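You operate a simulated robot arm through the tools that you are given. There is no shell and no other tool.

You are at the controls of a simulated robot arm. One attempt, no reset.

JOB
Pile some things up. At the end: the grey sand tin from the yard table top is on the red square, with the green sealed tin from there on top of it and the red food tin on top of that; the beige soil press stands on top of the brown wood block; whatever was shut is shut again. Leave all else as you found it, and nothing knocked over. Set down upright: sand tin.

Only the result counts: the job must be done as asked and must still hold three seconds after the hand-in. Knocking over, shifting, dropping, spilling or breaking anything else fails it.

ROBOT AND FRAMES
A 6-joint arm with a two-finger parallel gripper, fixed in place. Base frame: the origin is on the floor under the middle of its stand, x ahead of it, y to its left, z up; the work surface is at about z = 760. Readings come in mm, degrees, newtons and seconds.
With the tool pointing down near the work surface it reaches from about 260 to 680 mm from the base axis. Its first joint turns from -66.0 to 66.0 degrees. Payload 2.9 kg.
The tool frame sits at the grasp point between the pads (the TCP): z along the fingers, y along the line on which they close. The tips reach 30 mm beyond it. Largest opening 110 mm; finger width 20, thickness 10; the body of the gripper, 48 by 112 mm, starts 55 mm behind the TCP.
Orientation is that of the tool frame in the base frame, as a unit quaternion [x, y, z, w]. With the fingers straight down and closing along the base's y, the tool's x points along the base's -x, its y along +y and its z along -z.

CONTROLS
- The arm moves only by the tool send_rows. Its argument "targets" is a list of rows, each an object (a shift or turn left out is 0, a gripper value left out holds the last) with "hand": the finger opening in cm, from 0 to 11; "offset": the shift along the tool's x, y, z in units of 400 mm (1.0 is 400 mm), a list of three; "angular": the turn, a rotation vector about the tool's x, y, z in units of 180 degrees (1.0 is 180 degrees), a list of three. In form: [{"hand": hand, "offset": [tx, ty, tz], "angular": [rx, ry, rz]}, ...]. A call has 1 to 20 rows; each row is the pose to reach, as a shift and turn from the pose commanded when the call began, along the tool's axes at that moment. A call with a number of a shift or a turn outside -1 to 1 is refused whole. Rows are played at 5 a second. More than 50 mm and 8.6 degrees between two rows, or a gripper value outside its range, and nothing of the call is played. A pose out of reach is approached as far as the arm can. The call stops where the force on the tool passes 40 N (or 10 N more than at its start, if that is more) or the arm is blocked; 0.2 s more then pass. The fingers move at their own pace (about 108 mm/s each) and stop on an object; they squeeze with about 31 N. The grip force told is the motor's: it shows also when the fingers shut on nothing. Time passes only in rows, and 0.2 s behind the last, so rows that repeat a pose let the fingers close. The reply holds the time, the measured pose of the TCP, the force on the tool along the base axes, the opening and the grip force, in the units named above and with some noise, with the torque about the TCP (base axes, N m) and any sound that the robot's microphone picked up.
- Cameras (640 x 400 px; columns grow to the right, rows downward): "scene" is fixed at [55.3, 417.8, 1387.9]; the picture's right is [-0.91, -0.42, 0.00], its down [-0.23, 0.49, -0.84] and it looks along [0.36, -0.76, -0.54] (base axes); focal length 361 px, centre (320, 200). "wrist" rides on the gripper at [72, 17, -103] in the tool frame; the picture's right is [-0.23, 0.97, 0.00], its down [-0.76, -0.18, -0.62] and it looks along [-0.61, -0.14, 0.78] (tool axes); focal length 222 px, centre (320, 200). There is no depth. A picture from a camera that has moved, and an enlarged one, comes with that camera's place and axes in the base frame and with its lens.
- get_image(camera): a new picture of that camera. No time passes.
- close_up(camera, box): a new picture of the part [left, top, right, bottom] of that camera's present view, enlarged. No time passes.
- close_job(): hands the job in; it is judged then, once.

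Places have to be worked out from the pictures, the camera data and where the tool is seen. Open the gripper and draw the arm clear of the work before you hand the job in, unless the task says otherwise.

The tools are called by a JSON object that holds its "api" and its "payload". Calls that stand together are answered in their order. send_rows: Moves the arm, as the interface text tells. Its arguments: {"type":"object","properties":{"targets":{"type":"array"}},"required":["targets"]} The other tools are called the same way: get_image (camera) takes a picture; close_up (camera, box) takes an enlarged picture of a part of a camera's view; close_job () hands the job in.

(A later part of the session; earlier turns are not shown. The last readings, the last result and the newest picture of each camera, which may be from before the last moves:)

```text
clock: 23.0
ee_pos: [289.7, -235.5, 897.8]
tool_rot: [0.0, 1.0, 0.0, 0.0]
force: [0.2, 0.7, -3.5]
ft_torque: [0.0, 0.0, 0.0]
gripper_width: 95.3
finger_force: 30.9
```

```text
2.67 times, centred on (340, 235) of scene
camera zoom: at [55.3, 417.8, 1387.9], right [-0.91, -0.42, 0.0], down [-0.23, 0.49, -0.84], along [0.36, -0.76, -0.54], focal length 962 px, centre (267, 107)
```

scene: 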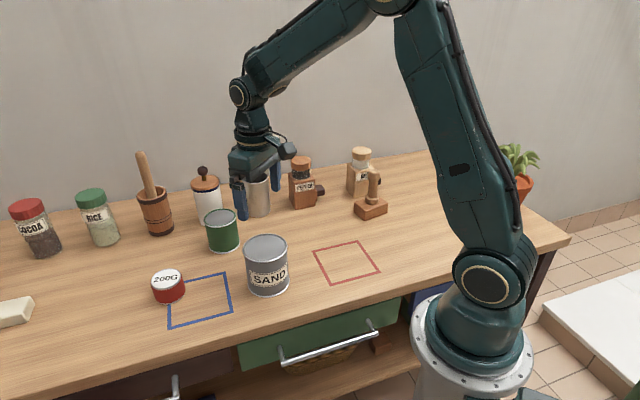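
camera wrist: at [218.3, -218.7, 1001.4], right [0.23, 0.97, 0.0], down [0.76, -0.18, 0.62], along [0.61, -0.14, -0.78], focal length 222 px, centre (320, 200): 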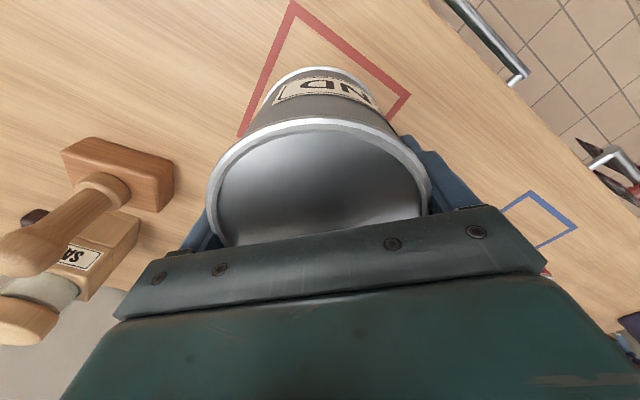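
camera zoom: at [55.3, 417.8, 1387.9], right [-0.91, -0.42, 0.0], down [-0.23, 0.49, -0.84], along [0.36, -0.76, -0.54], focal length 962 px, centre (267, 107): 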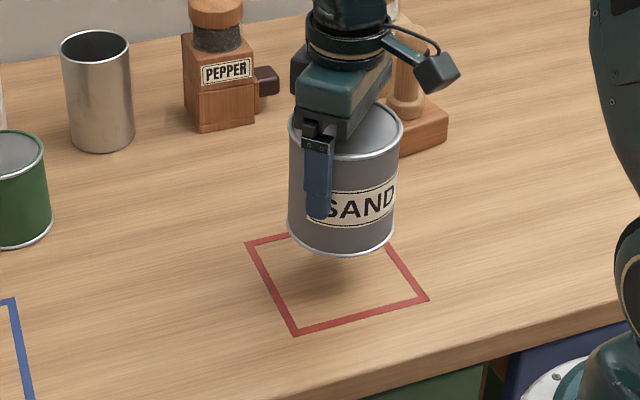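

The square's centre comes out near (292,-236.5) from the wrist view. I'll nudge over and lower to about 6 mm above the table.

{"api": "send_rows", "payload": {"targets": [{"hand": 8, "offset": [-0.004, -0.002, 0.03]}, {"offset": [-0.004, -0.002, 0.06]}, {"offset": [-0.004, -0.002, 0.09]}, {"offset": [-0.004, -0.002, 0.12]}, {"offset": [-0.004, -0.002, 0.1375]}, {"offset": [-0.004, -0.002, 0.1375]}]}}

{"api": "get_image", "payload": {"camera": "wrist"}}

{"api": "close_up", "payload": {"camera": "scene", "box": [290, 190, 400, 300]}}

```text
clock: 24.4
ee_pos: [291.6, -235.9, 843.0]
tool_rot: [0.0, 1.0, 0.0, 0.001]
force: [0.9, -0.5, -4.5]
ft_torque: [0.01, 0.02, 0.03]
gripper_width: 95.3
finger_force: 31.5
```

```text
taken
camera wrist: at [220.0, -219.8, 946.0], right [0.23, 0.97, 0.0], down [0.76, -0.18, 0.62], along [0.61, -0.14, -0.78], focal length 222 px, centre (320, 200)
```

wrist: 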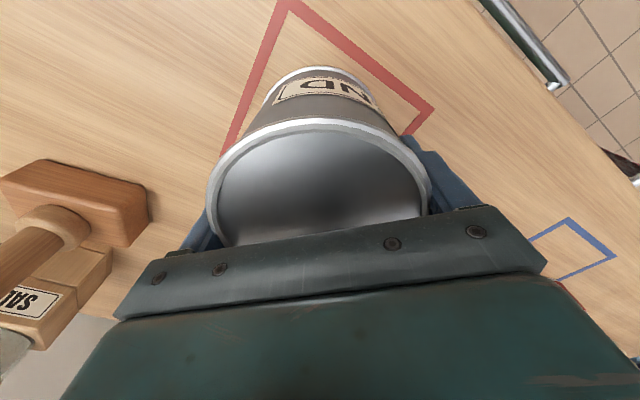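

```text
3.64 times, centred on (345, 245) of scene
camera zoom: at [55.4, 417.8, 1387.9], right [-0.91, -0.42, 0.0], down [-0.23, 0.49, -0.84], along [0.36, -0.76, -0.54], focal length 1312 px, centre (229, 36)
```

zoom: 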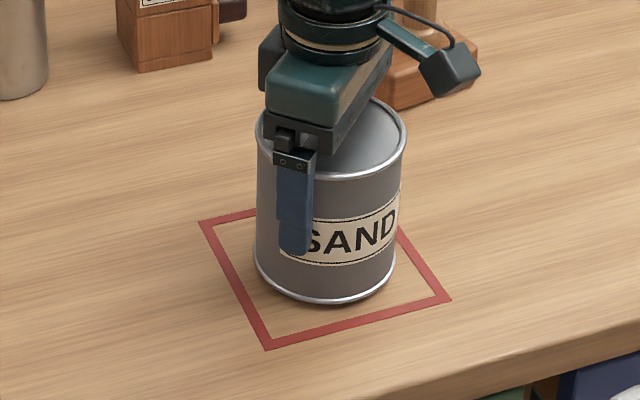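

The tin is nicely inside the square. I'll do the last small nudge and lower 5 mm.

{"api": "send_rows", "payload": {"targets": [{"hand": 8, "offset": [-0.004, 0.001, 0.0]}, {"offset": [-0.004, 0.001, 0.005]}, {"offset": [-0.004, 0.001, 0.01]}, {"offset": [-0.004, 0.001, 0.0125]}, {"offset": [-0.004, 0.001, 0.0125]}]}}

```text
clock: 25.6
ee_pos: [293.3, -235.0, 836.8]
tool_rot: [0.0, 1.0, -0.001, 0.0]
force: [0.9, -0.1, -4.5]
ft_torque: [-0.02, -0.01, -0.01]
gripper_width: 95.0
finger_force: 31.0
```

Still fully carried at -4.5 N. I'll lower 1.5 mm more.

{"api": "send_rows", "payload": {"targets": [{"hand": 8, "offset": [0, 0, 0.002]}, {"offset": [0, 0, 0.00375]}, {"offset": [0, 0, 0.00375]}]}}

```text
clock: 26.4
ee_pos: [293.3, -235.3, 836.9]
tool_rot: [0.0, 1.0, -0.001, 0.001]
force: [-5.0, 2.8, 24.6]
ft_torque: [0.39, 0.04, -0.34]
gripper_width: 95.3
finger_force: 30.3
```

Contact with the table reads 24.6 N. I'll ease up 0.8 mm to unload before opening.

{"api": "send_rows", "payload": {"targets": [{"hand": 8, "offset": [0, 0, -0.002]}, {"offset": [0, 0, -0.002]}]}}

```text
clock: 27.0
ee_pos: [293.9, -235.6, 838.3]
tool_rot: [0.0, 1.0, -0.001, 0.001]
force: [1.0, -0.6, 9.2]
ft_torque: [-0.04, -0.35, -0.12]
gripper_width: 94.9
finger_force: 30.6
```

Down to 9 N; I'll ease up another 0.4 mm and then open gently.

{"api": "send_rows", "payload": {"targets": [{"hand": 8, "offset": [0, 0, -0.001]}, {"offset": [0, 0, -0.001]}, {"hand": 9.7, "offset": [0, 0, -0.001]}, {"hand": 10.2, "offset": [0, 0, -0.001]}, {"hand": 11, "offset": [0, 0, -0.001]}, {"hand": 11, "offset": [0, 0, -0.001]}]}}

{"api": "get_image", "payload": {"camera": "wrist"}}

{"api": "close_up", "payload": {"camera": "scene", "box": [290, 190, 400, 300]}}

```text
clock: 28.4
ee_pos: [292.6, -235.5, 838.3]
tool_rot: [0.0, 1.0, 0.0, 0.0]
force: [0.4, -0.1, 0.0]
ft_torque: [0.02, -0.03, -0.01]
gripper_width: 110.2
finger_force: 0.0
```

```text
taken
camera wrist: at [221.5, -219.3, 940.5], right [0.23, 0.97, 0.0], down [0.76, -0.18, 0.62], along [0.61, -0.14, -0.78], focal length 222 px, centre (320, 200)
```

wrist: 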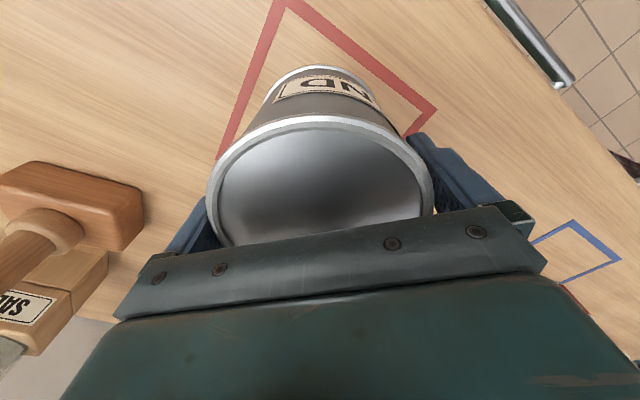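

```text
3.64 times, centred on (345, 245) of scene
camera zoom: at [55.3, 417.8, 1387.9], right [-0.91, -0.42, 0.0], down [-0.23, 0.49, -0.84], along [0.36, -0.76, -0.54], focal length 1312 px, centre (229, 36)
```

zoom: 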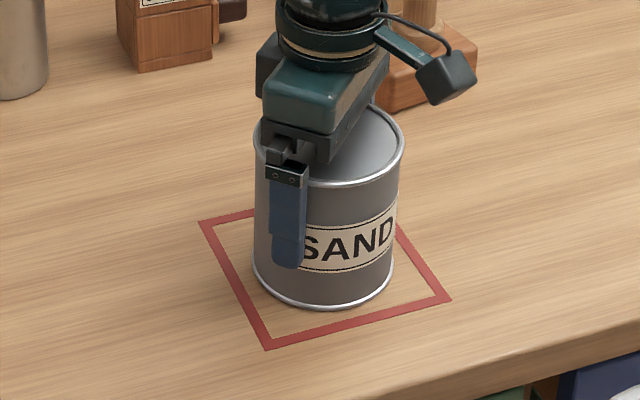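

The SAND tin is standing free and upright inside the red square. I'll retreat straight up, then move out above the green tin near (612,-166).

{"api": "send_rows", "payload": {"targets": [{"hand": 11, "offset": [0, 0, -0.05]}, {"offset": [0, 0, -0.1]}, {"offset": [0, 0, -0.2]}, {"offset": [0, 0, -0.3]}, {"offset": [0, 0, -0.4]}, {"offset": [-0.1, 0.022, -0.42]}, {"offset": [-0.2, 0.044, -0.42]}, {"offset": [-0.3, 0.066, -0.42]}, {"offset": [-0.4, 0.088, -0.42]}, {"offset": [-0.5, 0.11, -0.42]}, {"offset": [-0.6, 0.132, -0.42]}, {"offset": [-0.7, 0.154, -0.42]}, {"offset": [-0.795, 0.175, -0.42]}, {"offset": [-0.795, 0.175, -0.42]}]}}

{"api": "get_image", "payload": {"camera": "wrist"}}

{"api": "get_image", "payload": {"camera": "scene"}}

```text
clock: 31.4
ee_pos: [612.0, -164.0, 1004.9]
tool_rot: [0.001, 1.0, 0.0, -0.001]
force: [0.2, 0.8, -0.5]
ft_torque: [0.0, 0.02, 0.01]
gripper_width: 110.0
finger_force: 0.1
```

```text
taken
camera wrist: at [540.2, -148.5, 1108.4], right [0.23, 0.97, 0.0], down [0.76, -0.18, 0.62], along [0.61, -0.14, -0.78], focal length 222 px, centre (320, 200)
```

wrist: 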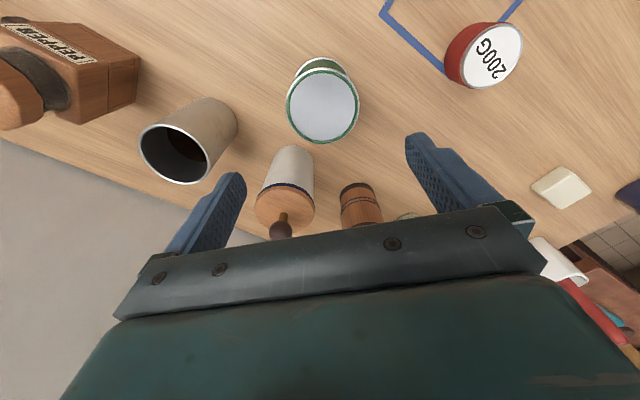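

```text
taken
```

scene: 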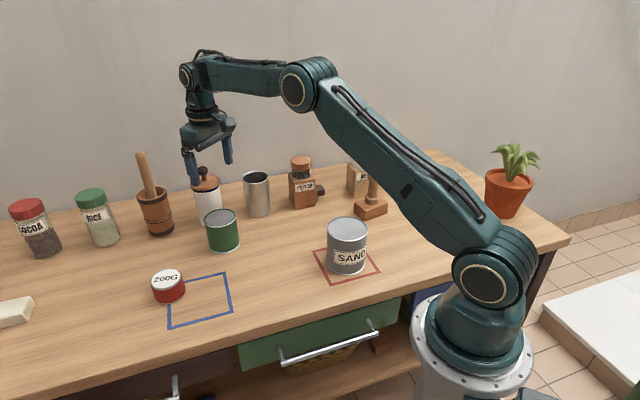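

I'm over the green tin with a clear view. I'll zoom to measure its centre.

{"api": "close_up", "payload": {"camera": "wrist", "box": [270, 40, 380, 160]}}

{"api": "close_up", "payload": {"camera": "scene", "box": [190, 190, 260, 270]}}

```text
3.33 times, centred on (325, 100) of wrist
camera zoom: at [540.2, -148.5, 1108.4], right [0.23, 0.97, 0.0], down [0.76, -0.18, 0.62], along [0.61, -0.14, -0.78], focal length 740 px, centre (303, 533)
```

zoom: 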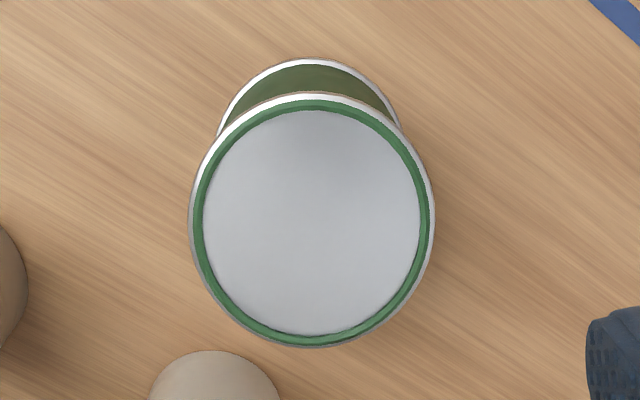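

```text
5.00 times, centred on (225, 230) of scene
camera zoom: at [55.3, 417.8, 1387.9], right [-0.91, -0.42, 0.0], down [-0.23, 0.49, -0.84], along [0.36, -0.76, -0.54], focal length 1804 px, centre (795, 50)
```

zoom: 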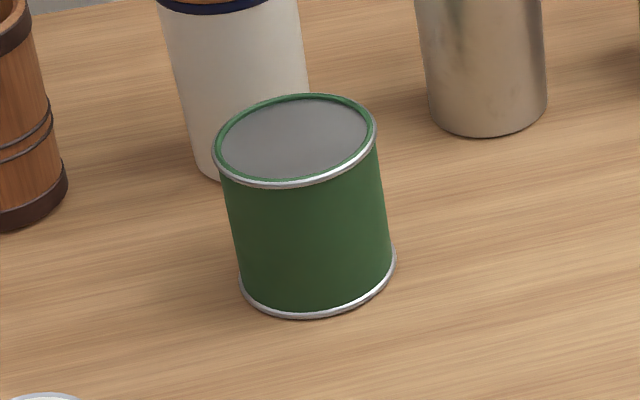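

The green tin's centre comes out at about (616.5,-163.8), with its top at z≈845 and a diameter of 84. I'll shift there and lower to just above the rim to confirm.

{"api": "send_rows", "payload": {"targets": [{"hand": 11, "offset": [-0.0105, 0.0045, 0.07]}, {"offset": [-0.0105, 0.0045, 0.14]}, {"offset": [-0.0105, 0.0045, 0.21]}, {"offset": [-0.0105, 0.0045, 0.285]}, {"offset": [-0.0105, 0.0045, 0.285]}]}}

{"api": "close_up", "payload": {"camera": "wrist", "box": [200, 40, 440, 240]}}

{"api": "close_up", "payload": {"camera": "scene", "box": [160, 130, 280, 270]}}

```text
clock: 32.6
ee_pos: [615.9, -162.9, 890.5]
tool_rot: [0.001, 1.0, 0.0, 0.0]
force: [-0.3, -0.1, -0.4]
ft_torque: [0.0, 0.02, 0.0]
gripper_width: 110.1
finger_force: 0.0
```

```text
2.00 times, centred on (320, 140) of wrist
camera zoom: at [543.8, -147.4, 994.1], right [0.23, 0.97, 0.0], down [0.76, -0.18, 0.62], along [0.61, -0.14, -0.78], focal length 444 px, centre (320, 320)
```

zoom: 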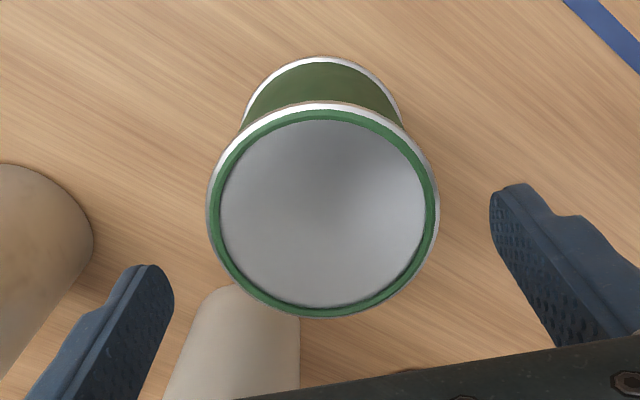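

```text
2.86 times, centred on (220, 200) of scene
camera zoom: at [55.3, 417.8, 1387.9], right [-0.91, -0.42, 0.0], down [-0.23, 0.49, -0.84], along [0.36, -0.76, -0.54], focal length 1031 px, centre (606, 200)
```

zoom: 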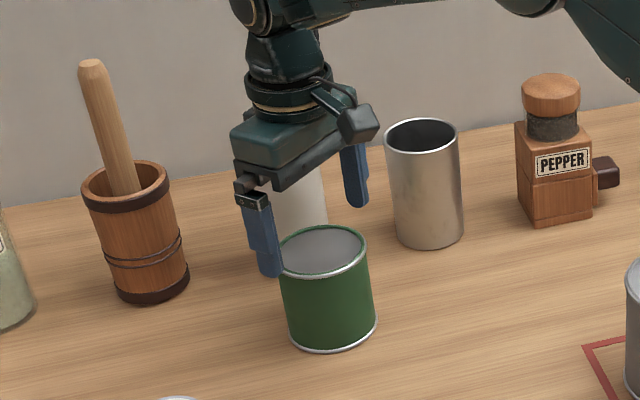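

The tin is within about 1 mm of the finger midpoint. I'll correct and lower to z≈817 for the grasp.

{"api": "send_rows", "payload": {"targets": [{"hand": 11, "offset": [-0.003, 0.002, 0.045]}, {"offset": [-0.003, 0.002, 0.09]}, {"offset": [-0.003, 0.002, 0.135]}, {"offset": [-0.003, 0.002, 0.165]}, {"offset": [-0.003, 0.002, 0.184]}, {"offset": [-0.003, 0.002, 0.184]}]}}

{"api": "close_up", "payload": {"camera": "wrist", "box": [200, 40, 440, 240]}}

{"api": "close_up", "payload": {"camera": "scene", "box": [160, 130, 280, 270]}}

```text
clock: 34.0
ee_pos: [617.6, -162.9, 816.4]
tool_rot: [0.0, 1.0, -0.001, -0.001]
force: [1.0, -0.8, -0.3]
ft_torque: [0.01, 0.0, 0.01]
gripper_width: 110.1
finger_force: 0.0
```

```text
2.00 times, centred on (320, 140) of wrist
camera zoom: at [544.8, -146.1, 920.4], right [0.23, 0.97, 0.0], down [0.76, -0.18, 0.62], along [0.61, -0.14, -0.78], focal length 444 px, centre (320, 320)
```

zoom: 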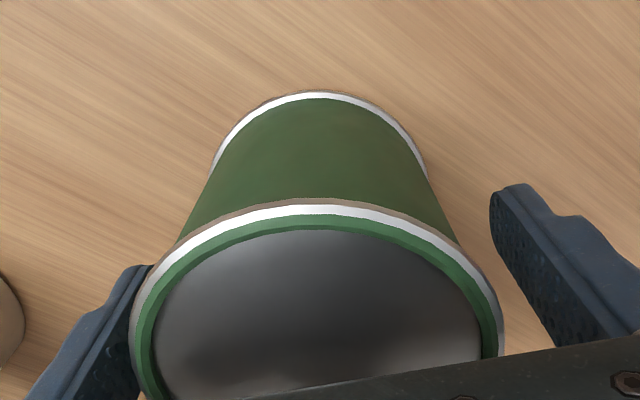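

```text
2.86 times, centred on (220, 200) of scene
camera zoom: at [55.3, 417.8, 1387.9], right [-0.91, -0.42, 0.0], down [-0.23, 0.49, -0.84], along [0.36, -0.76, -0.54], focal length 1031 px, centre (606, 200)
```

zoom: 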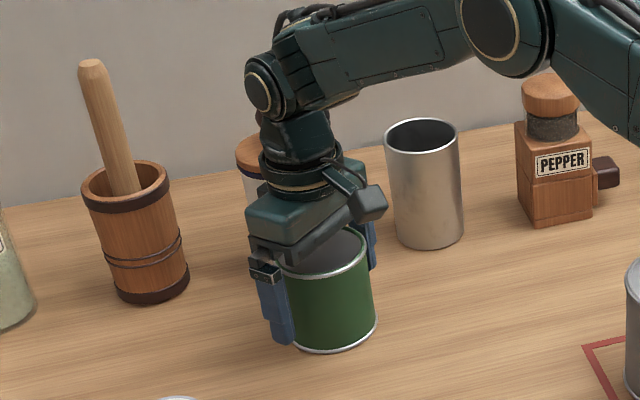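

The fingers are around the tin without contact, so I'm closing.

{"api": "send_rows", "payload": {"targets": [{"hand": 9, "offset": [0, 0, 0]}, {"hand": 6.5, "offset": [0, 0, 0]}, {"hand": 6.5, "offset": [0, 0, 0]}, {"hand": 6.5, "offset": [0, 0, 0]}]}}

{"api": "get_image", "payload": {"camera": "wrist"}}

```text
clock: 35.0
ee_pos: [616.9, -161.6, 817.3]
tool_rot: [0.0, 1.0, 0.0, 0.001]
force: [0.9, -1.6, 0.2]
ft_torque: [-0.03, -0.06, -0.03]
gripper_width: 78.7
finger_force: 31.1
```

```text
taken
camera wrist: at [544.7, -146.1, 920.6], right [0.23, 0.97, 0.0], down [0.76, -0.18, 0.62], along [0.61, -0.14, -0.78], focal length 222 px, centre (320, 200)
```

wrist: 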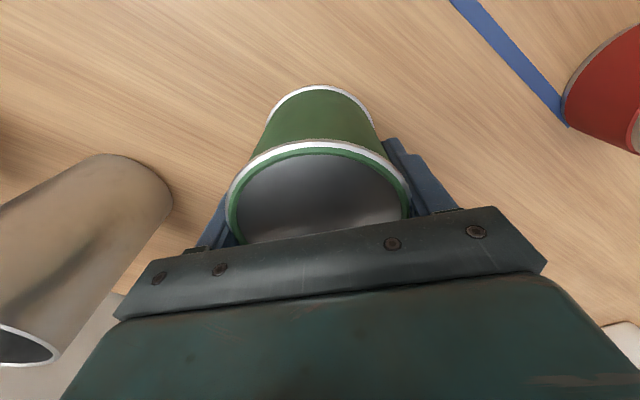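

Gripped at 78.7 mm. I'll lift slowly, first 50 mm, to check the load.

{"api": "send_rows", "payload": {"targets": [{"hand": 6.5, "offset": [0, 0, -0.0125]}, {"offset": [0, 0, -0.03]}, {"offset": [0, 0, -0.06]}, {"offset": [0, 0, -0.09]}, {"offset": [0, 0, -0.125]}, {"offset": [0, 0, -0.125]}]}}

{"api": "close_up", "payload": {"camera": "scene", "box": [160, 130, 280, 270]}}

```text
clock: 36.4
ee_pos: [617.9, -162.3, 868.3]
tool_rot: [-0.001, 1.0, 0.0, 0.0]
force: [0.6, -0.3, -1.9]
ft_torque: [-0.01, -0.01, -0.01]
gripper_width: 78.9
finger_force: 30.7
```

```text
2.86 times, centred on (220, 200) of scene
camera zoom: at [55.4, 417.8, 1387.9], right [-0.91, -0.42, 0.0], down [-0.23, 0.49, -0.84], along [0.36, -0.76, -0.54], focal length 1031 px, centre (606, 200)
```

zoom: 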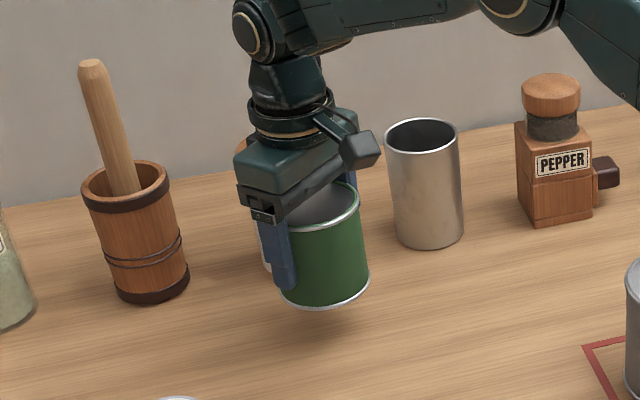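

The green tin is held at about 2 N. I'll raise it well above the SAND tin's height and carry it over the red square.

{"api": "send_rows", "payload": {"targets": [{"hand": 6.5, "offset": [0, 0, -0.1]}, {"offset": [0, 0, -0.2]}, {"offset": [0, 0, -0.3]}, {"offset": [0.09, -0.0204, -0.305]}, {"offset": [0.18, -0.0408, -0.305]}, {"offset": [0.27, -0.0612, -0.305]}, {"offset": [0.36, -0.0815, -0.305]}, {"offset": [0.45, -0.1019, -0.305]}, {"offset": [0.54, -0.1223, -0.305]}, {"offset": [0.63, -0.1427, -0.305]}, {"offset": [0.72, -0.1631, -0.305]}, {"offset": [0.808, -0.183, -0.305]}, {"offset": [0.808, -0.183, -0.305]}, {"offset": [0.808, -0.183, -0.305]}]}}

{"api": "get_image", "payload": {"camera": "wrist"}}

{"api": "get_image", "payload": {"camera": "scene"}}

```text
clock: 39.4
ee_pos: [293.6, -235.9, 989.3]
tool_rot: [0.0, 1.0, 0.0, 0.0]
force: [-0.3, 0.0, -2.1]
ft_torque: [-0.01, 0.01, -0.01]
gripper_width: 78.8
finger_force: 31.3
```

```text
taken
camera wrist: at [221.9, -219.8, 1093.4], right [0.23, 0.97, 0.0], down [0.76, -0.18, 0.62], along [0.61, -0.14, -0.78], focal length 222 px, centre (320, 200)
```

wrist: 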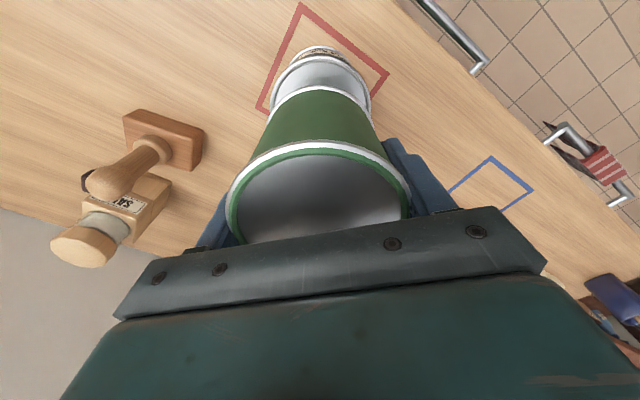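

```text
taken
```

scene: 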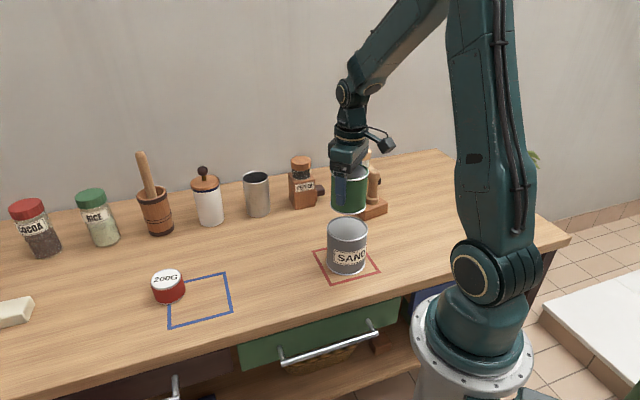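

The green tin is above the SAND tin. I'll zoom both views to compare centres before lowering.

{"api": "close_up", "payload": {"camera": "wrist", "box": [240, 0, 400, 130]}}

{"api": "close_up", "payload": {"camera": "scene", "box": [300, 150, 400, 290]}}

```text
3.08 times, centred on (320, 65) of wrist
camera zoom: at [221.9, -219.8, 1093.4], right [0.23, 0.97, 0.0], down [0.76, -0.18, 0.62], along [0.61, -0.14, -0.78], focal length 684 px, centre (320, 615)
```

zoom: 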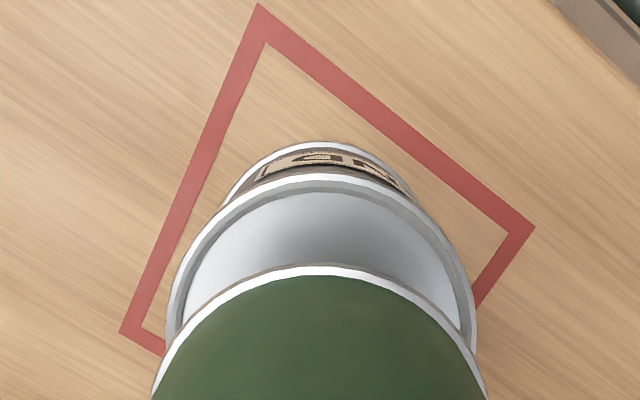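

```text
2.86 times, centred on (350, 220) of scene
camera zoom: at [55.3, 417.8, 1387.9], right [-0.91, -0.42, 0.0], down [-0.23, 0.49, -0.84], along [0.36, -0.76, -0.54], focal length 1031 px, centre (234, 143)
```

zoom: 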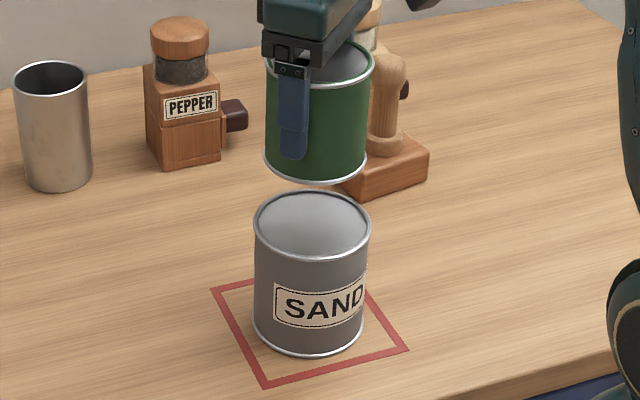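

Both views agree the tins are coaxial to within about 1 mm. I'll apply a tiny correction and lower 58 mm, leaving roughly 10 mm.

{"api": "send_rows", "payload": {"targets": [{"hand": 6.5, "offset": [0.0018, 0.001, 0.04]}, {"offset": [0.0018, 0.001, 0.08]}, {"offset": [0.0018, 0.001, 0.12]}, {"offset": [0.0018, 0.001, 0.145]}, {"offset": [0.0018, 0.001, 0.145]}, {"offset": [0.0018, 0.001, 0.145]}]}}

{"api": "close_up", "payload": {"camera": "wrist", "box": [220, 0, 420, 160]}}

{"api": "close_up", "payload": {"camera": "scene", "box": [310, 180, 390, 290]}}

```text
clock: 40.8
ee_pos: [293.5, -235.5, 930.8]
tool_rot: [0.0, 1.0, 0.0, 0.001]
force: [0.1, 0.6, -1.7]
ft_torque: [0.0, -0.03, 0.0]
gripper_width: 78.8
finger_force: 31.3
```

```text
2.50 times, centred on (320, 80) of wrist
camera zoom: at [221.4, -219.8, 1034.7], right [0.23, 0.97, 0.0], down [0.76, -0.18, 0.62], along [0.61, -0.14, -0.78], focal length 555 px, centre (320, 500)
```

zoom: 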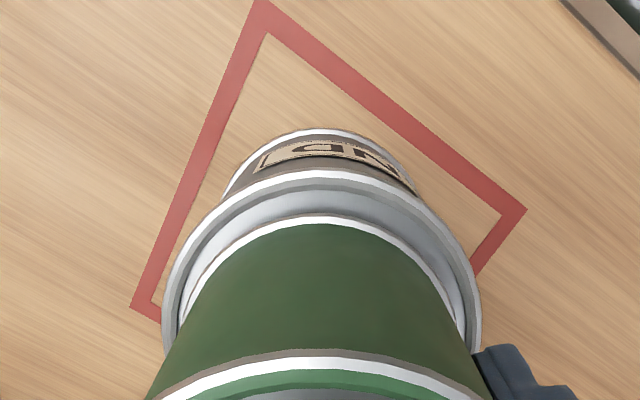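

```text
3.64 times, centred on (350, 235) of scene
camera zoom: at [55.3, 417.8, 1387.9], right [-0.91, -0.42, 0.0], down [-0.23, 0.49, -0.84], along [0.36, -0.76, -0.54], focal length 1312 px, centre (211, 73)
```

zoom: 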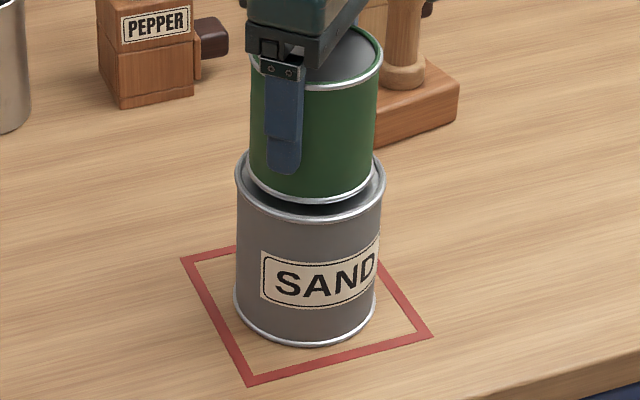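

Well centred with a few mm of gap. I'll lower 6 mm more in small rows and read the force.

{"api": "send_rows", "payload": {"targets": [{"hand": 6.5, "offset": [0, 0, 0.005]}, {"offset": [0, 0, 0.01]}, {"offset": [0, 0, 0.015]}, {"offset": [0, 0, 0.015]}]}}

```text
clock: 41.8
ee_pos: [292.9, -235.9, 926.7]
tool_rot: [-0.001, 1.0, 0.0, 0.001]
force: [-3.0, 2.8, 24.3]
ft_torque: [0.29, 0.17, 0.3]
gripper_width: 79.0
finger_force: 31.1
```

Contact at TCP z≈926.5, so the SAND tin's top is near z=869. I'll ease up 0.8 mm to unload.

{"api": "send_rows", "payload": {"targets": [{"hand": 6.5, "offset": [0, 0, -0.002]}, {"offset": [0, 0, -0.002]}]}}

{"api": "close_up", "payload": {"camera": "scene", "box": [320, 180, 380, 260]}}

{"api": "close_up", "payload": {"camera": "wrist", "box": [240, 20, 400, 160]}}

```text
clock: 42.4
ee_pos: [294.7, -237.1, 926.9]
tool_rot: [0.0, 1.0, -0.001, 0.002]
force: [1.3, -0.4, 15.0]
ft_torque: [0.04, -0.38, 0.02]
gripper_width: 78.9
finger_force: 31.6
```

```text
5.00 times, centred on (350, 220) of scene
camera zoom: at [55.2, 417.9, 1387.9], right [-0.91, -0.42, 0.0], down [-0.23, 0.49, -0.84], along [0.36, -0.76, -0.54], focal length 1804 px, centre (170, 100)
```

zoom: 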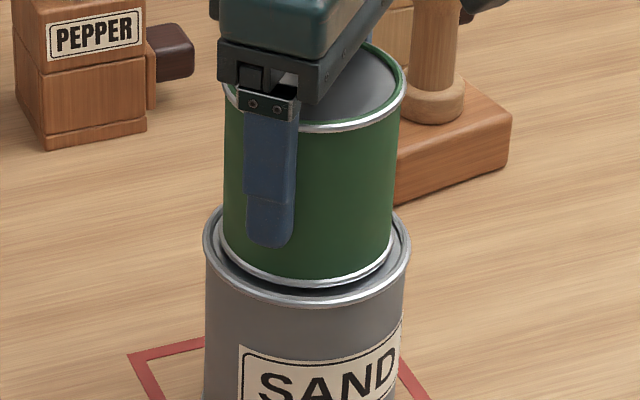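

```text
2.86 times, centred on (320, 90) of wrist
camera zoom: at [221.2, -219.7, 1029.9], right [0.23, 0.97, 0.0], down [0.76, -0.18, 0.63], along [0.61, -0.14, -0.78], focal length 635 px, centre (320, 514)
```

zoom: 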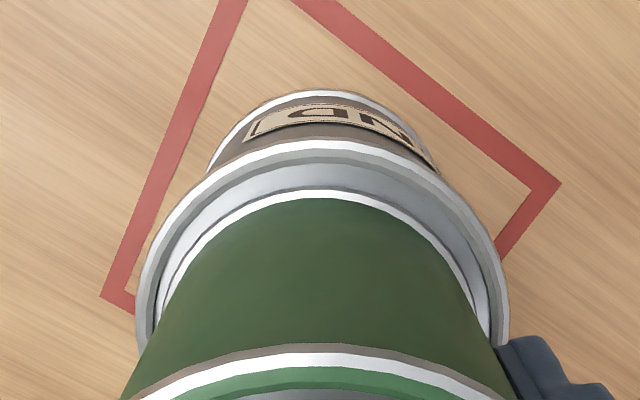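

Still 15 N, and the green base looks centred inside the SAND rim. I'll ease up another 0.6 mm.

{"api": "send_rows", "payload": {"targets": [{"hand": 6.5, "offset": [0, 0, -0.0015]}, {"offset": [0, 0, -0.0015]}]}}

```text
clock: 43.0
ee_pos: [292.7, -235.3, 927.7]
tool_rot: [0.0, 1.0, 0.0, -0.001]
force: [2.6, -1.9, 5.7]
ft_torque: [-0.22, -0.46, -0.06]
gripper_width: 78.5
finger_force: 31.1
```

5.7 N now; I'll ease 0.2 mm more and open gently while holding still.

{"api": "send_rows", "payload": {"targets": [{"hand": 6.5, "offset": [0, 0, -0.0006]}, {"offset": [0, 0, -0.0006]}, {"hand": 8.1, "offset": [0, 0, -0.0006]}, {"hand": 8.6, "offset": [0, 0, -0.0006]}, {"hand": 9.6, "offset": [0, 0, -0.0006]}, {"hand": 11, "offset": [0, 0, -0.0006]}]}}

{"api": "close_up", "payload": {"camera": "scene", "box": [310, 160, 390, 290]}}

{"api": "close_up", "payload": {"camera": "wrist", "box": [200, 20, 440, 240]}}

```text
clock: 44.4
ee_pos: [292.9, -236.0, 927.4]
tool_rot: [0.0, 1.0, -0.001, 0.0]
force: [-1.2, 0.1, 0.1]
ft_torque: [0.01, 0.03, -0.02]
gripper_width: 110.2
finger_force: 0.1
```

```text
3.08 times, centred on (350, 225) of scene
camera zoom: at [55.3, 417.8, 1387.9], right [-0.91, -0.42, 0.0], down [-0.23, 0.49, -0.84], along [0.36, -0.76, -0.54], focal length 1110 px, centre (228, 123)
```

zoom: 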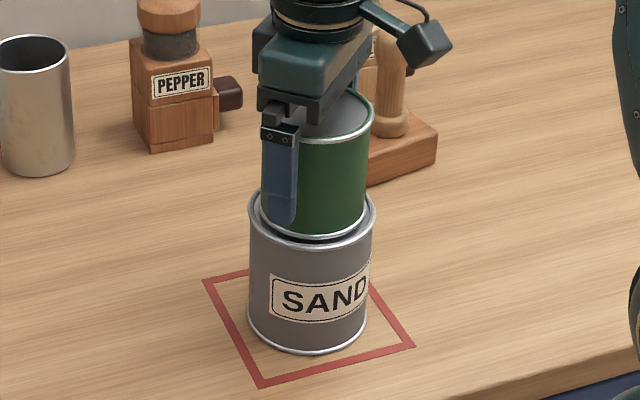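

```text
1.82 times, centred on (320, 130) of wrist
camera zoom: at [221.0, -219.3, 1030.7], right [0.23, 0.97, 0.0], down [0.76, -0.18, 0.62], along [0.61, -0.14, -0.78], focal length 404 px, centre (320, 327)
```

zoom: 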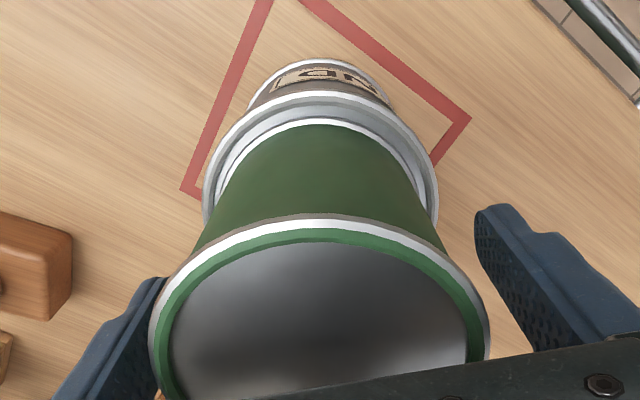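

The green tin stands free on the SAND tin. I'll retreat straight up and travel to above the red tin near (610,36).

{"api": "send_rows", "payload": {"targets": [{"hand": 11, "offset": [0, 0, -0.06]}, {"offset": [0, 0, -0.12]}, {"offset": [0, 0, -0.22]}, {"offset": [0, 0, -0.32]}, {"offset": [-0.0793, 0.0681, -0.32]}, {"offset": [-0.1585, 0.1362, -0.32]}, {"offset": [-0.2378, 0.2043, -0.32]}, {"offset": [-0.317, 0.2724, -0.32]}, {"offset": [-0.3963, 0.3405, -0.32]}, {"offset": [-0.4755, 0.4086, -0.3]}, {"offset": [-0.5548, 0.4767, -0.27]}, {"offset": [-0.634, 0.5448, -0.24]}, {"offset": [-0.7133, 0.6129, -0.22]}, {"offset": [-0.7925, 0.681, -0.206]}, {"offset": [-0.7925, 0.681, -0.206]}]}}

{"api": "get_image", "payload": {"camera": "wrist"}}

{"api": "get_image", "payload": {"camera": "scene"}}

```text
clock: 47.6
ee_pos: [610.5, 37.7, 1010.7]
tool_rot: [0.0, 1.0, 0.0, 0.0]
force: [0.2, -0.3, -0.3]
ft_torque: [-0.01, 0.0, 0.01]
gripper_width: 109.9
finger_force: 0.1
```

```text
taken
camera wrist: at [538.3, 54.1, 1113.2], right [0.23, 0.97, 0.0], down [0.76, -0.18, 0.62], along [0.61, -0.14, -0.78], focal length 222 px, centre (320, 200)
```

wrist: 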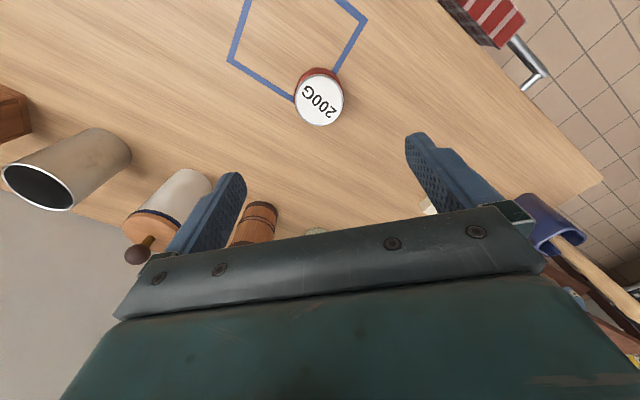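

```text
taken
```

scene: 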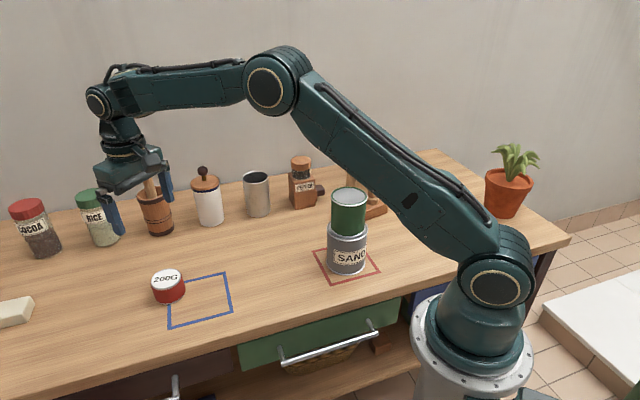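

The stack looks straight. I'll zoom in on the red tin to measure it.

{"api": "close_up", "payload": {"camera": "wrist", "box": [270, 50, 370, 140]}}

{"api": "close_up", "payload": {"camera": "scene", "box": [310, 170, 390, 290]}}

```text
4.44 times, centred on (320, 95) of wrist
camera zoom: at [538.3, 54.1, 1113.2], right [0.23, 0.97, 0.0], down [0.76, -0.18, 0.62], along [0.61, -0.14, -0.78], focal length 987 px, centre (320, 667)
```

zoom: 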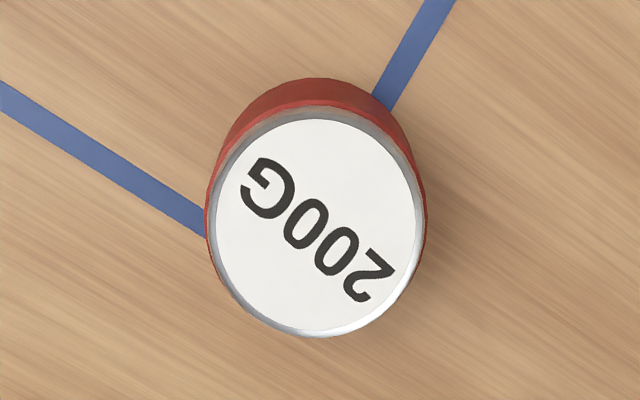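

```text
3.33 times, centred on (350, 230) of scene
camera zoom: at [55.3, 417.9, 1387.9], right [-0.91, -0.42, 0.0], down [-0.23, 0.49, -0.84], along [0.36, -0.76, -0.54], focal length 1202 px, centre (220, 100)
```

zoom: 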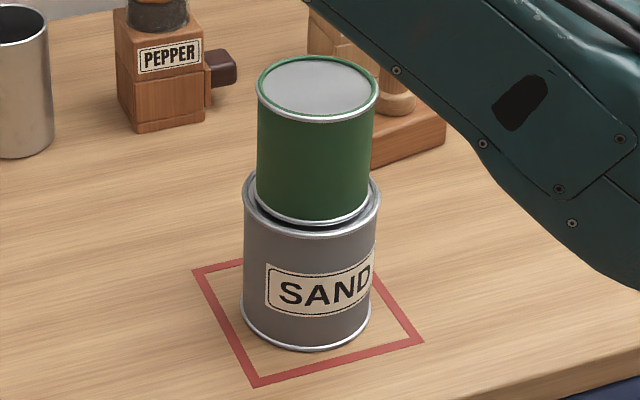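

The red tin's centre is near (615.2,35.2), diameter ≈64, top z≈808. I'll shift there, lower to z≈856, and check.

{"api": "send_rows", "payload": {"targets": [{"hand": 10, "offset": [-0.0123, -0.0048, 0.09]}, {"offset": [-0.0123, -0.0048, 0.18]}, {"offset": [-0.0123, -0.0048, 0.27]}, {"offset": [-0.0123, -0.0048, 0.34]}, {"offset": [-0.0123, -0.0048, 0.385]}, {"offset": [-0.0123, -0.0048, 0.385]}]}}

{"api": "close_up", "payload": {"camera": "wrist", "box": [200, 40, 440, 240]}}

{"api": "close_up", "payload": {"camera": "scene", "box": [110, 190, 230, 320]}}

```text
clock: 49.0
ee_pos: [613.3, 35.6, 854.2]
tool_rot: [0.0, 1.0, 0.0, 0.0]
force: [-0.3, 0.1, 0.3]
ft_torque: [-0.03, 0.01, 0.02]
gripper_width: 100.3
finger_force: 0.0
```

```text
2.00 times, centred on (320, 140) of wrist
camera zoom: at [543.2, 51.5, 958.7], right [0.23, 0.97, 0.0], down [0.76, -0.18, 0.62], along [0.61, -0.14, -0.78], focal length 444 px, centre (320, 320)
```

zoom: 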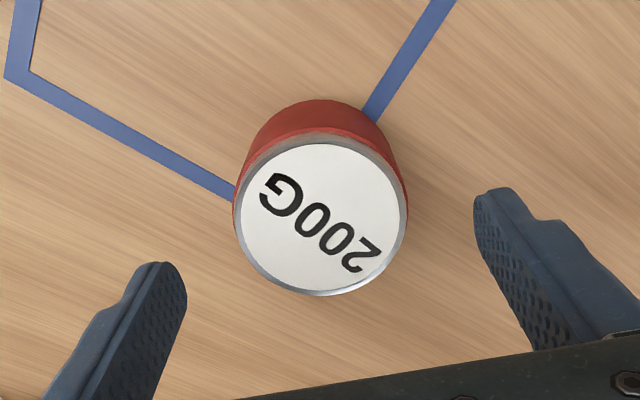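

```text
3.08 times, centred on (170, 255) of scene
camera zoom: at [55.3, 417.8, 1387.9], right [-0.91, -0.42, 0.0], down [-0.23, 0.49, -0.84], along [0.36, -0.76, -0.54], focal length 1110 px, centre (782, 31)
```

zoom: 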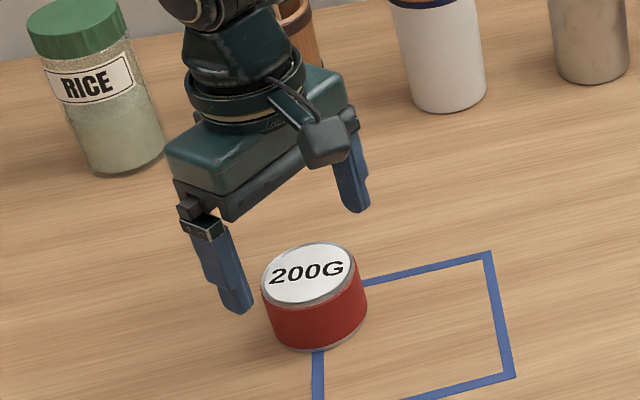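

Offsets are under 1 mm. I'll nudge +0.8 mm in y and lower to z≈802, then close on the tin.

{"api": "send_rows", "payload": {"targets": [{"hand": 10, "offset": [0, 0.002, 0.05]}, {"offset": [0, 0.002, 0.1]}, {"offset": [0, 0.002, 0.134]}, {"offset": [0, 0.002, 0.134]}, {"hand": 8, "offset": [0, 0.002, 0.134]}, {"hand": 5, "offset": [0, 0.002, 0.134]}, {"hand": 5, "offset": [0, 0.002, 0.134]}, {"hand": 5, "offset": [0, 0.002, 0.134]}]}}

{"api": "get_image", "payload": {"camera": "wrist"}}

{"api": "close_up", "payload": {"camera": "scene", "box": [110, 190, 230, 320]}}

```text
clock: 50.8
ee_pos: [616.7, 35.4, 802.3]
tool_rot: [0.0, 1.0, -0.001, 0.0]
force: [0.6, 0.4, 0.5]
ft_torque: [0.0, -0.05, 0.03]
gripper_width: 64.8
finger_force: 30.9
```

```text
taken
camera wrist: at [543.3, 51.4, 905.9], right [0.23, 0.97, 0.0], down [0.76, -0.18, 0.62], along [0.61, -0.14, -0.78], focal length 222 px, centre (320, 200)
```

wrist: 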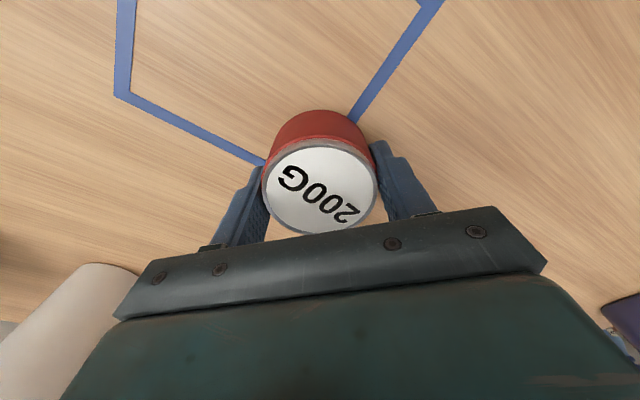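

```text
3.08 times, centred on (170, 255) of scene
camera zoom: at [55.3, 417.8, 1387.9], right [-0.91, -0.42, 0.0], down [-0.23, 0.49, -0.84], along [0.36, -0.76, -0.54], focal length 1110 px, centre (782, 31)
```

zoom: 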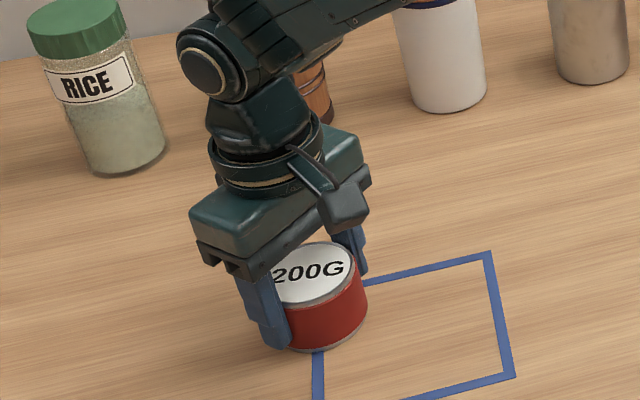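

Gripped at 64.8 mm. I'll lift straight up to about z=1045, well above the stack height.

{"api": "send_rows", "payload": {"targets": [{"hand": 5, "offset": [0, 0, -0.0125]}, {"offset": [0, 0, -0.03]}, {"offset": [0, 0, -0.07]}, {"offset": [0, 0, -0.15]}, {"offset": [0, 0, -0.24]}, {"offset": [0, 0, -0.33]}, {"offset": [0, 0, -0.42]}, {"offset": [0, 0, -0.51]}, {"offset": [0, 0, -0.6]}, {"offset": [0, 0, -0.61]}, {"offset": [0, 0, -0.61]}]}}

{"api": "get_image", "payload": {"camera": "scene"}}

{"api": "get_image", "payload": {"camera": "wrist"}}

```text
clock: 53.2
ee_pos: [615.4, 35.2, 1047.0]
tool_rot: [0.0, 1.0, 0.0, -0.001]
force: [-0.5, 0.0, -2.3]
ft_torque: [0.04, -0.01, -0.01]
gripper_width: 64.6
finger_force: 31.3
```

```text
taken
```

scene: 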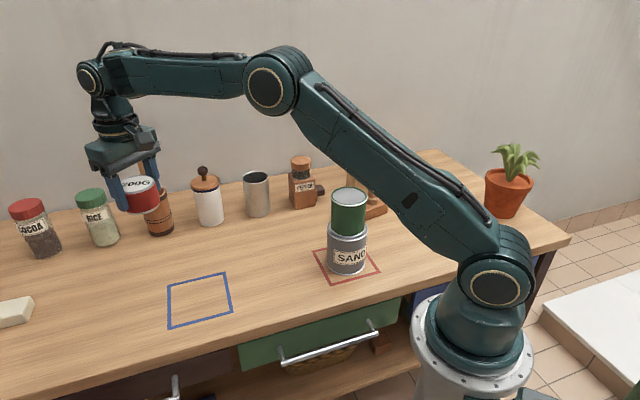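

```text
taken
camera wrist: at [543.3, 52.0, 1149.3], right [0.23, 0.97, 0.0], down [0.76, -0.18, 0.62], along [0.61, -0.14, -0.78], focal length 222 px, centre (320, 200)
```

wrist: 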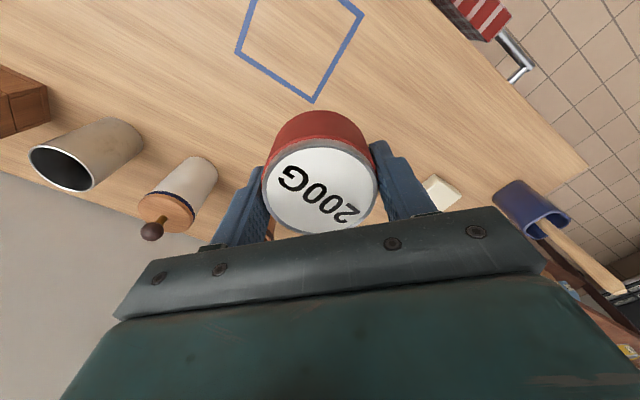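

The red tin is held at about 2 N and upright. I'll carry it over the stack, with its base around z=1010 against a stack top near 956.

{"api": "send_rows", "payload": {"targets": [{"hand": 5, "offset": [0.06, -0.0504, -0.02]}, {"offset": [0.14, -0.1176, -0.025]}, {"offset": [0.22, -0.1848, -0.025]}, {"offset": [0.3, -0.252, -0.025]}, {"offset": [0.38, -0.3193, -0.025]}, {"offset": [0.46, -0.3865, -0.025]}, {"offset": [0.54, -0.4537, -0.025]}, {"offset": [0.62, -0.5209, -0.025]}, {"offset": [0.7, -0.5881, -0.025]}, {"offset": [0.76, -0.6385, -0.025]}, {"offset": [0.807, -0.678, -0.025]}, {"offset": [0.807, -0.678, -0.025]}, {"offset": [0.807, -0.678, -0.025]}]}}

{"api": "get_image", "payload": {"camera": "wrist"}}

{"api": "get_image", "payload": {"camera": "scene"}}

```text
clock: 56.0
ee_pos: [292.3, -236.5, 1055.8]
tool_rot: [0.0, 1.0, 0.0, 0.0]
force: [0.1, -0.7, -1.1]
ft_torque: [0.01, 0.0, 0.0]
gripper_width: 64.2
finger_force: 31.2
```

```text
taken
camera wrist: at [220.2, -219.7, 1159.3], right [0.23, 0.97, 0.0], down [0.76, -0.18, 0.62], along [0.61, -0.14, -0.78], focal length 222 px, centre (320, 200)
```

wrist: 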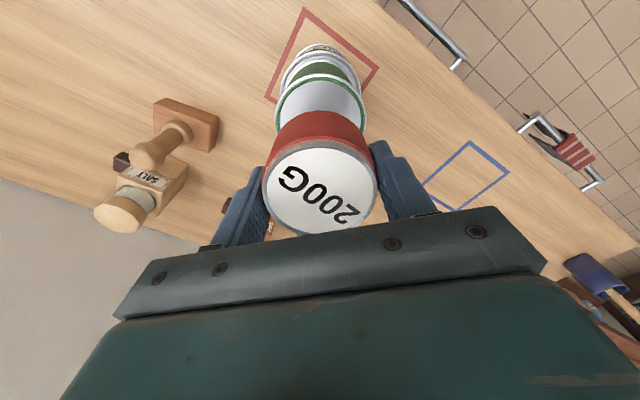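

```text
taken
```

scene: 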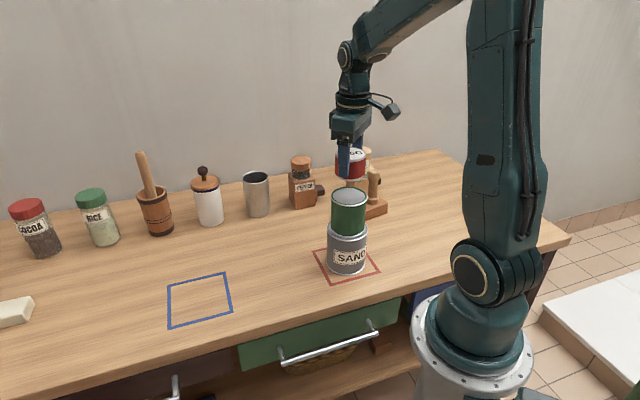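

The red tin is now over the stack. I'll zoom both views to check that the tins line up.

{"api": "close_up", "payload": {"camera": "wrist", "box": [250, 30, 390, 150]}}

{"api": "close_up", "payload": {"camera": "scene", "box": [310, 130, 390, 250]}}

```text
3.33 times, centred on (320, 90) of wrist
camera zoom: at [220.2, -219.7, 1159.3], right [0.23, 0.97, 0.0], down [0.76, -0.18, 0.62], along [0.61, -0.14, -0.78], focal length 740 px, centre (320, 567)
```

zoom: 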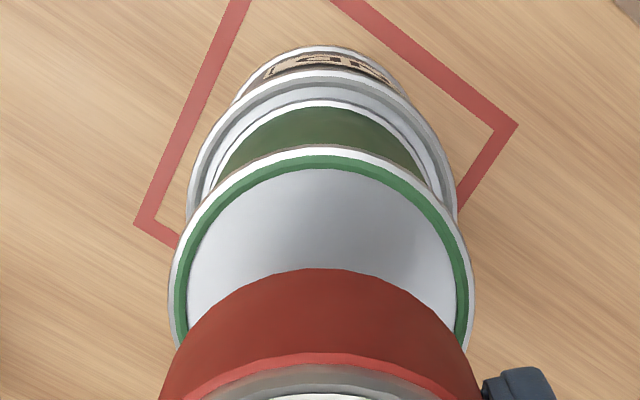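

```text
3.33 times, centred on (350, 190) of scene
camera zoom: at [55.3, 417.8, 1387.9], right [-0.91, -0.42, 0.0], down [-0.23, 0.49, -0.84], along [0.36, -0.76, -0.54], focal length 1202 px, centre (220, 233)
```

zoom: 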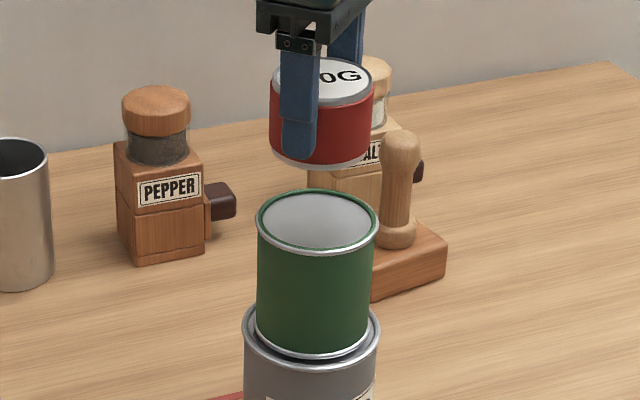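

The red and green tins are aligned to within about half a millimetre in both views. I'll lower 49 mm, leaving several mm of gap.

{"api": "send_rows", "payload": {"targets": [{"hand": 5, "offset": [0, 0.001, 0.03]}, {"offset": [0, 0.001, 0.06]}, {"offset": [0, 0.001, 0.09]}, {"offset": [0, 0.001, 0.11]}, {"offset": [0, 0.001, 0.1225]}, {"offset": [0, 0.001, 0.1225]}, {"offset": [0, 0.001, 0.1225]}]}}

{"api": "close_up", "payload": {"camera": "scene", "box": [310, 150, 390, 270]}}

{"api": "close_up", "payload": {"camera": "wrist", "box": [250, 30, 390, 170]}}

```text
clock: 57.6
ee_pos: [291.2, -234.9, 1006.6]
tool_rot: [0.0, 1.0, 0.001, 0.0]
force: [-0.9, -0.5, -2.2]
ft_torque: [0.02, 0.03, 0.0]
gripper_width: 64.3
finger_force: 30.9
```

```text
3.33 times, centred on (350, 210) of scene
camera zoom: at [55.3, 417.8, 1387.9], right [-0.91, -0.42, 0.0], down [-0.23, 0.49, -0.84], along [0.36, -0.76, -0.54], focal length 1202 px, centre (220, 167)
```

zoom: 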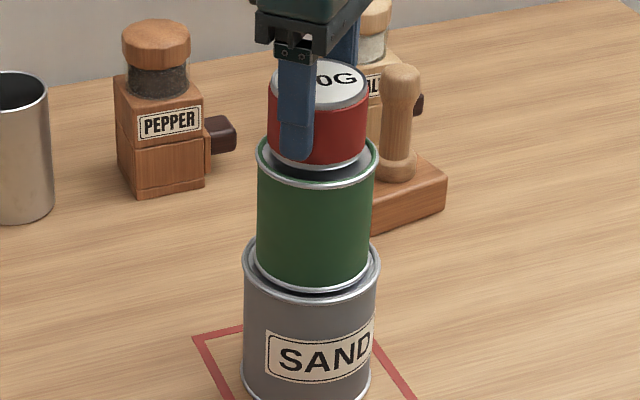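

```text
2.86 times, centred on (320, 100) of wrist
camera zoom: at [220.1, -219.3, 1109.9], right [0.23, 0.97, 0.0], down [0.76, -0.18, 0.62], along [0.61, -0.14, -0.78], focal length 635 px, centre (320, 486)
```

zoom: 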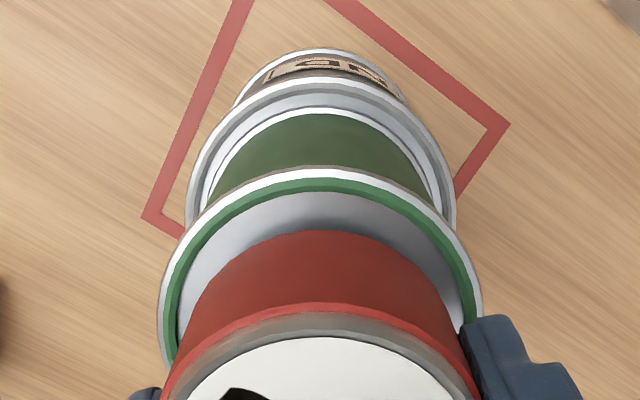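

A small gap remains and centring looks right. I'll lower 4 mm more and read the force.

{"api": "send_rows", "payload": {"targets": [{"hand": 5, "offset": [0, 0, 0.004]}, {"offset": [0, 0, 0.0075]}, {"offset": [0, 0, 0.01]}, {"offset": [0, 0, 0.01]}]}}

```text
clock: 58.6
ee_pos: [292.5, -234.8, 1002.3]
tool_rot: [0.0, 1.0, 0.0, 0.0]
force: [-0.5, 0.2, -1.6]
ft_torque: [0.04, 0.01, 0.0]
gripper_width: 64.4
finger_force: 30.5
```

No contact yet (-1.6 N), so I'll lower 2 mm more.

{"api": "send_rows", "payload": {"targets": [{"hand": 5, "offset": [0, 0, 0.0025]}, {"offset": [0, 0, 0.005]}, {"offset": [0, 0, 0.005]}]}}

```text
clock: 59.4
ee_pos: [292.0, -235.5, 1001.2]
tool_rot: [0.0, 1.0, -0.001, 0.001]
force: [-3.0, 1.8, 20.8]
ft_torque: [0.17, 0.18, 0.2]
gripper_width: 64.9
finger_force: 31.2
```

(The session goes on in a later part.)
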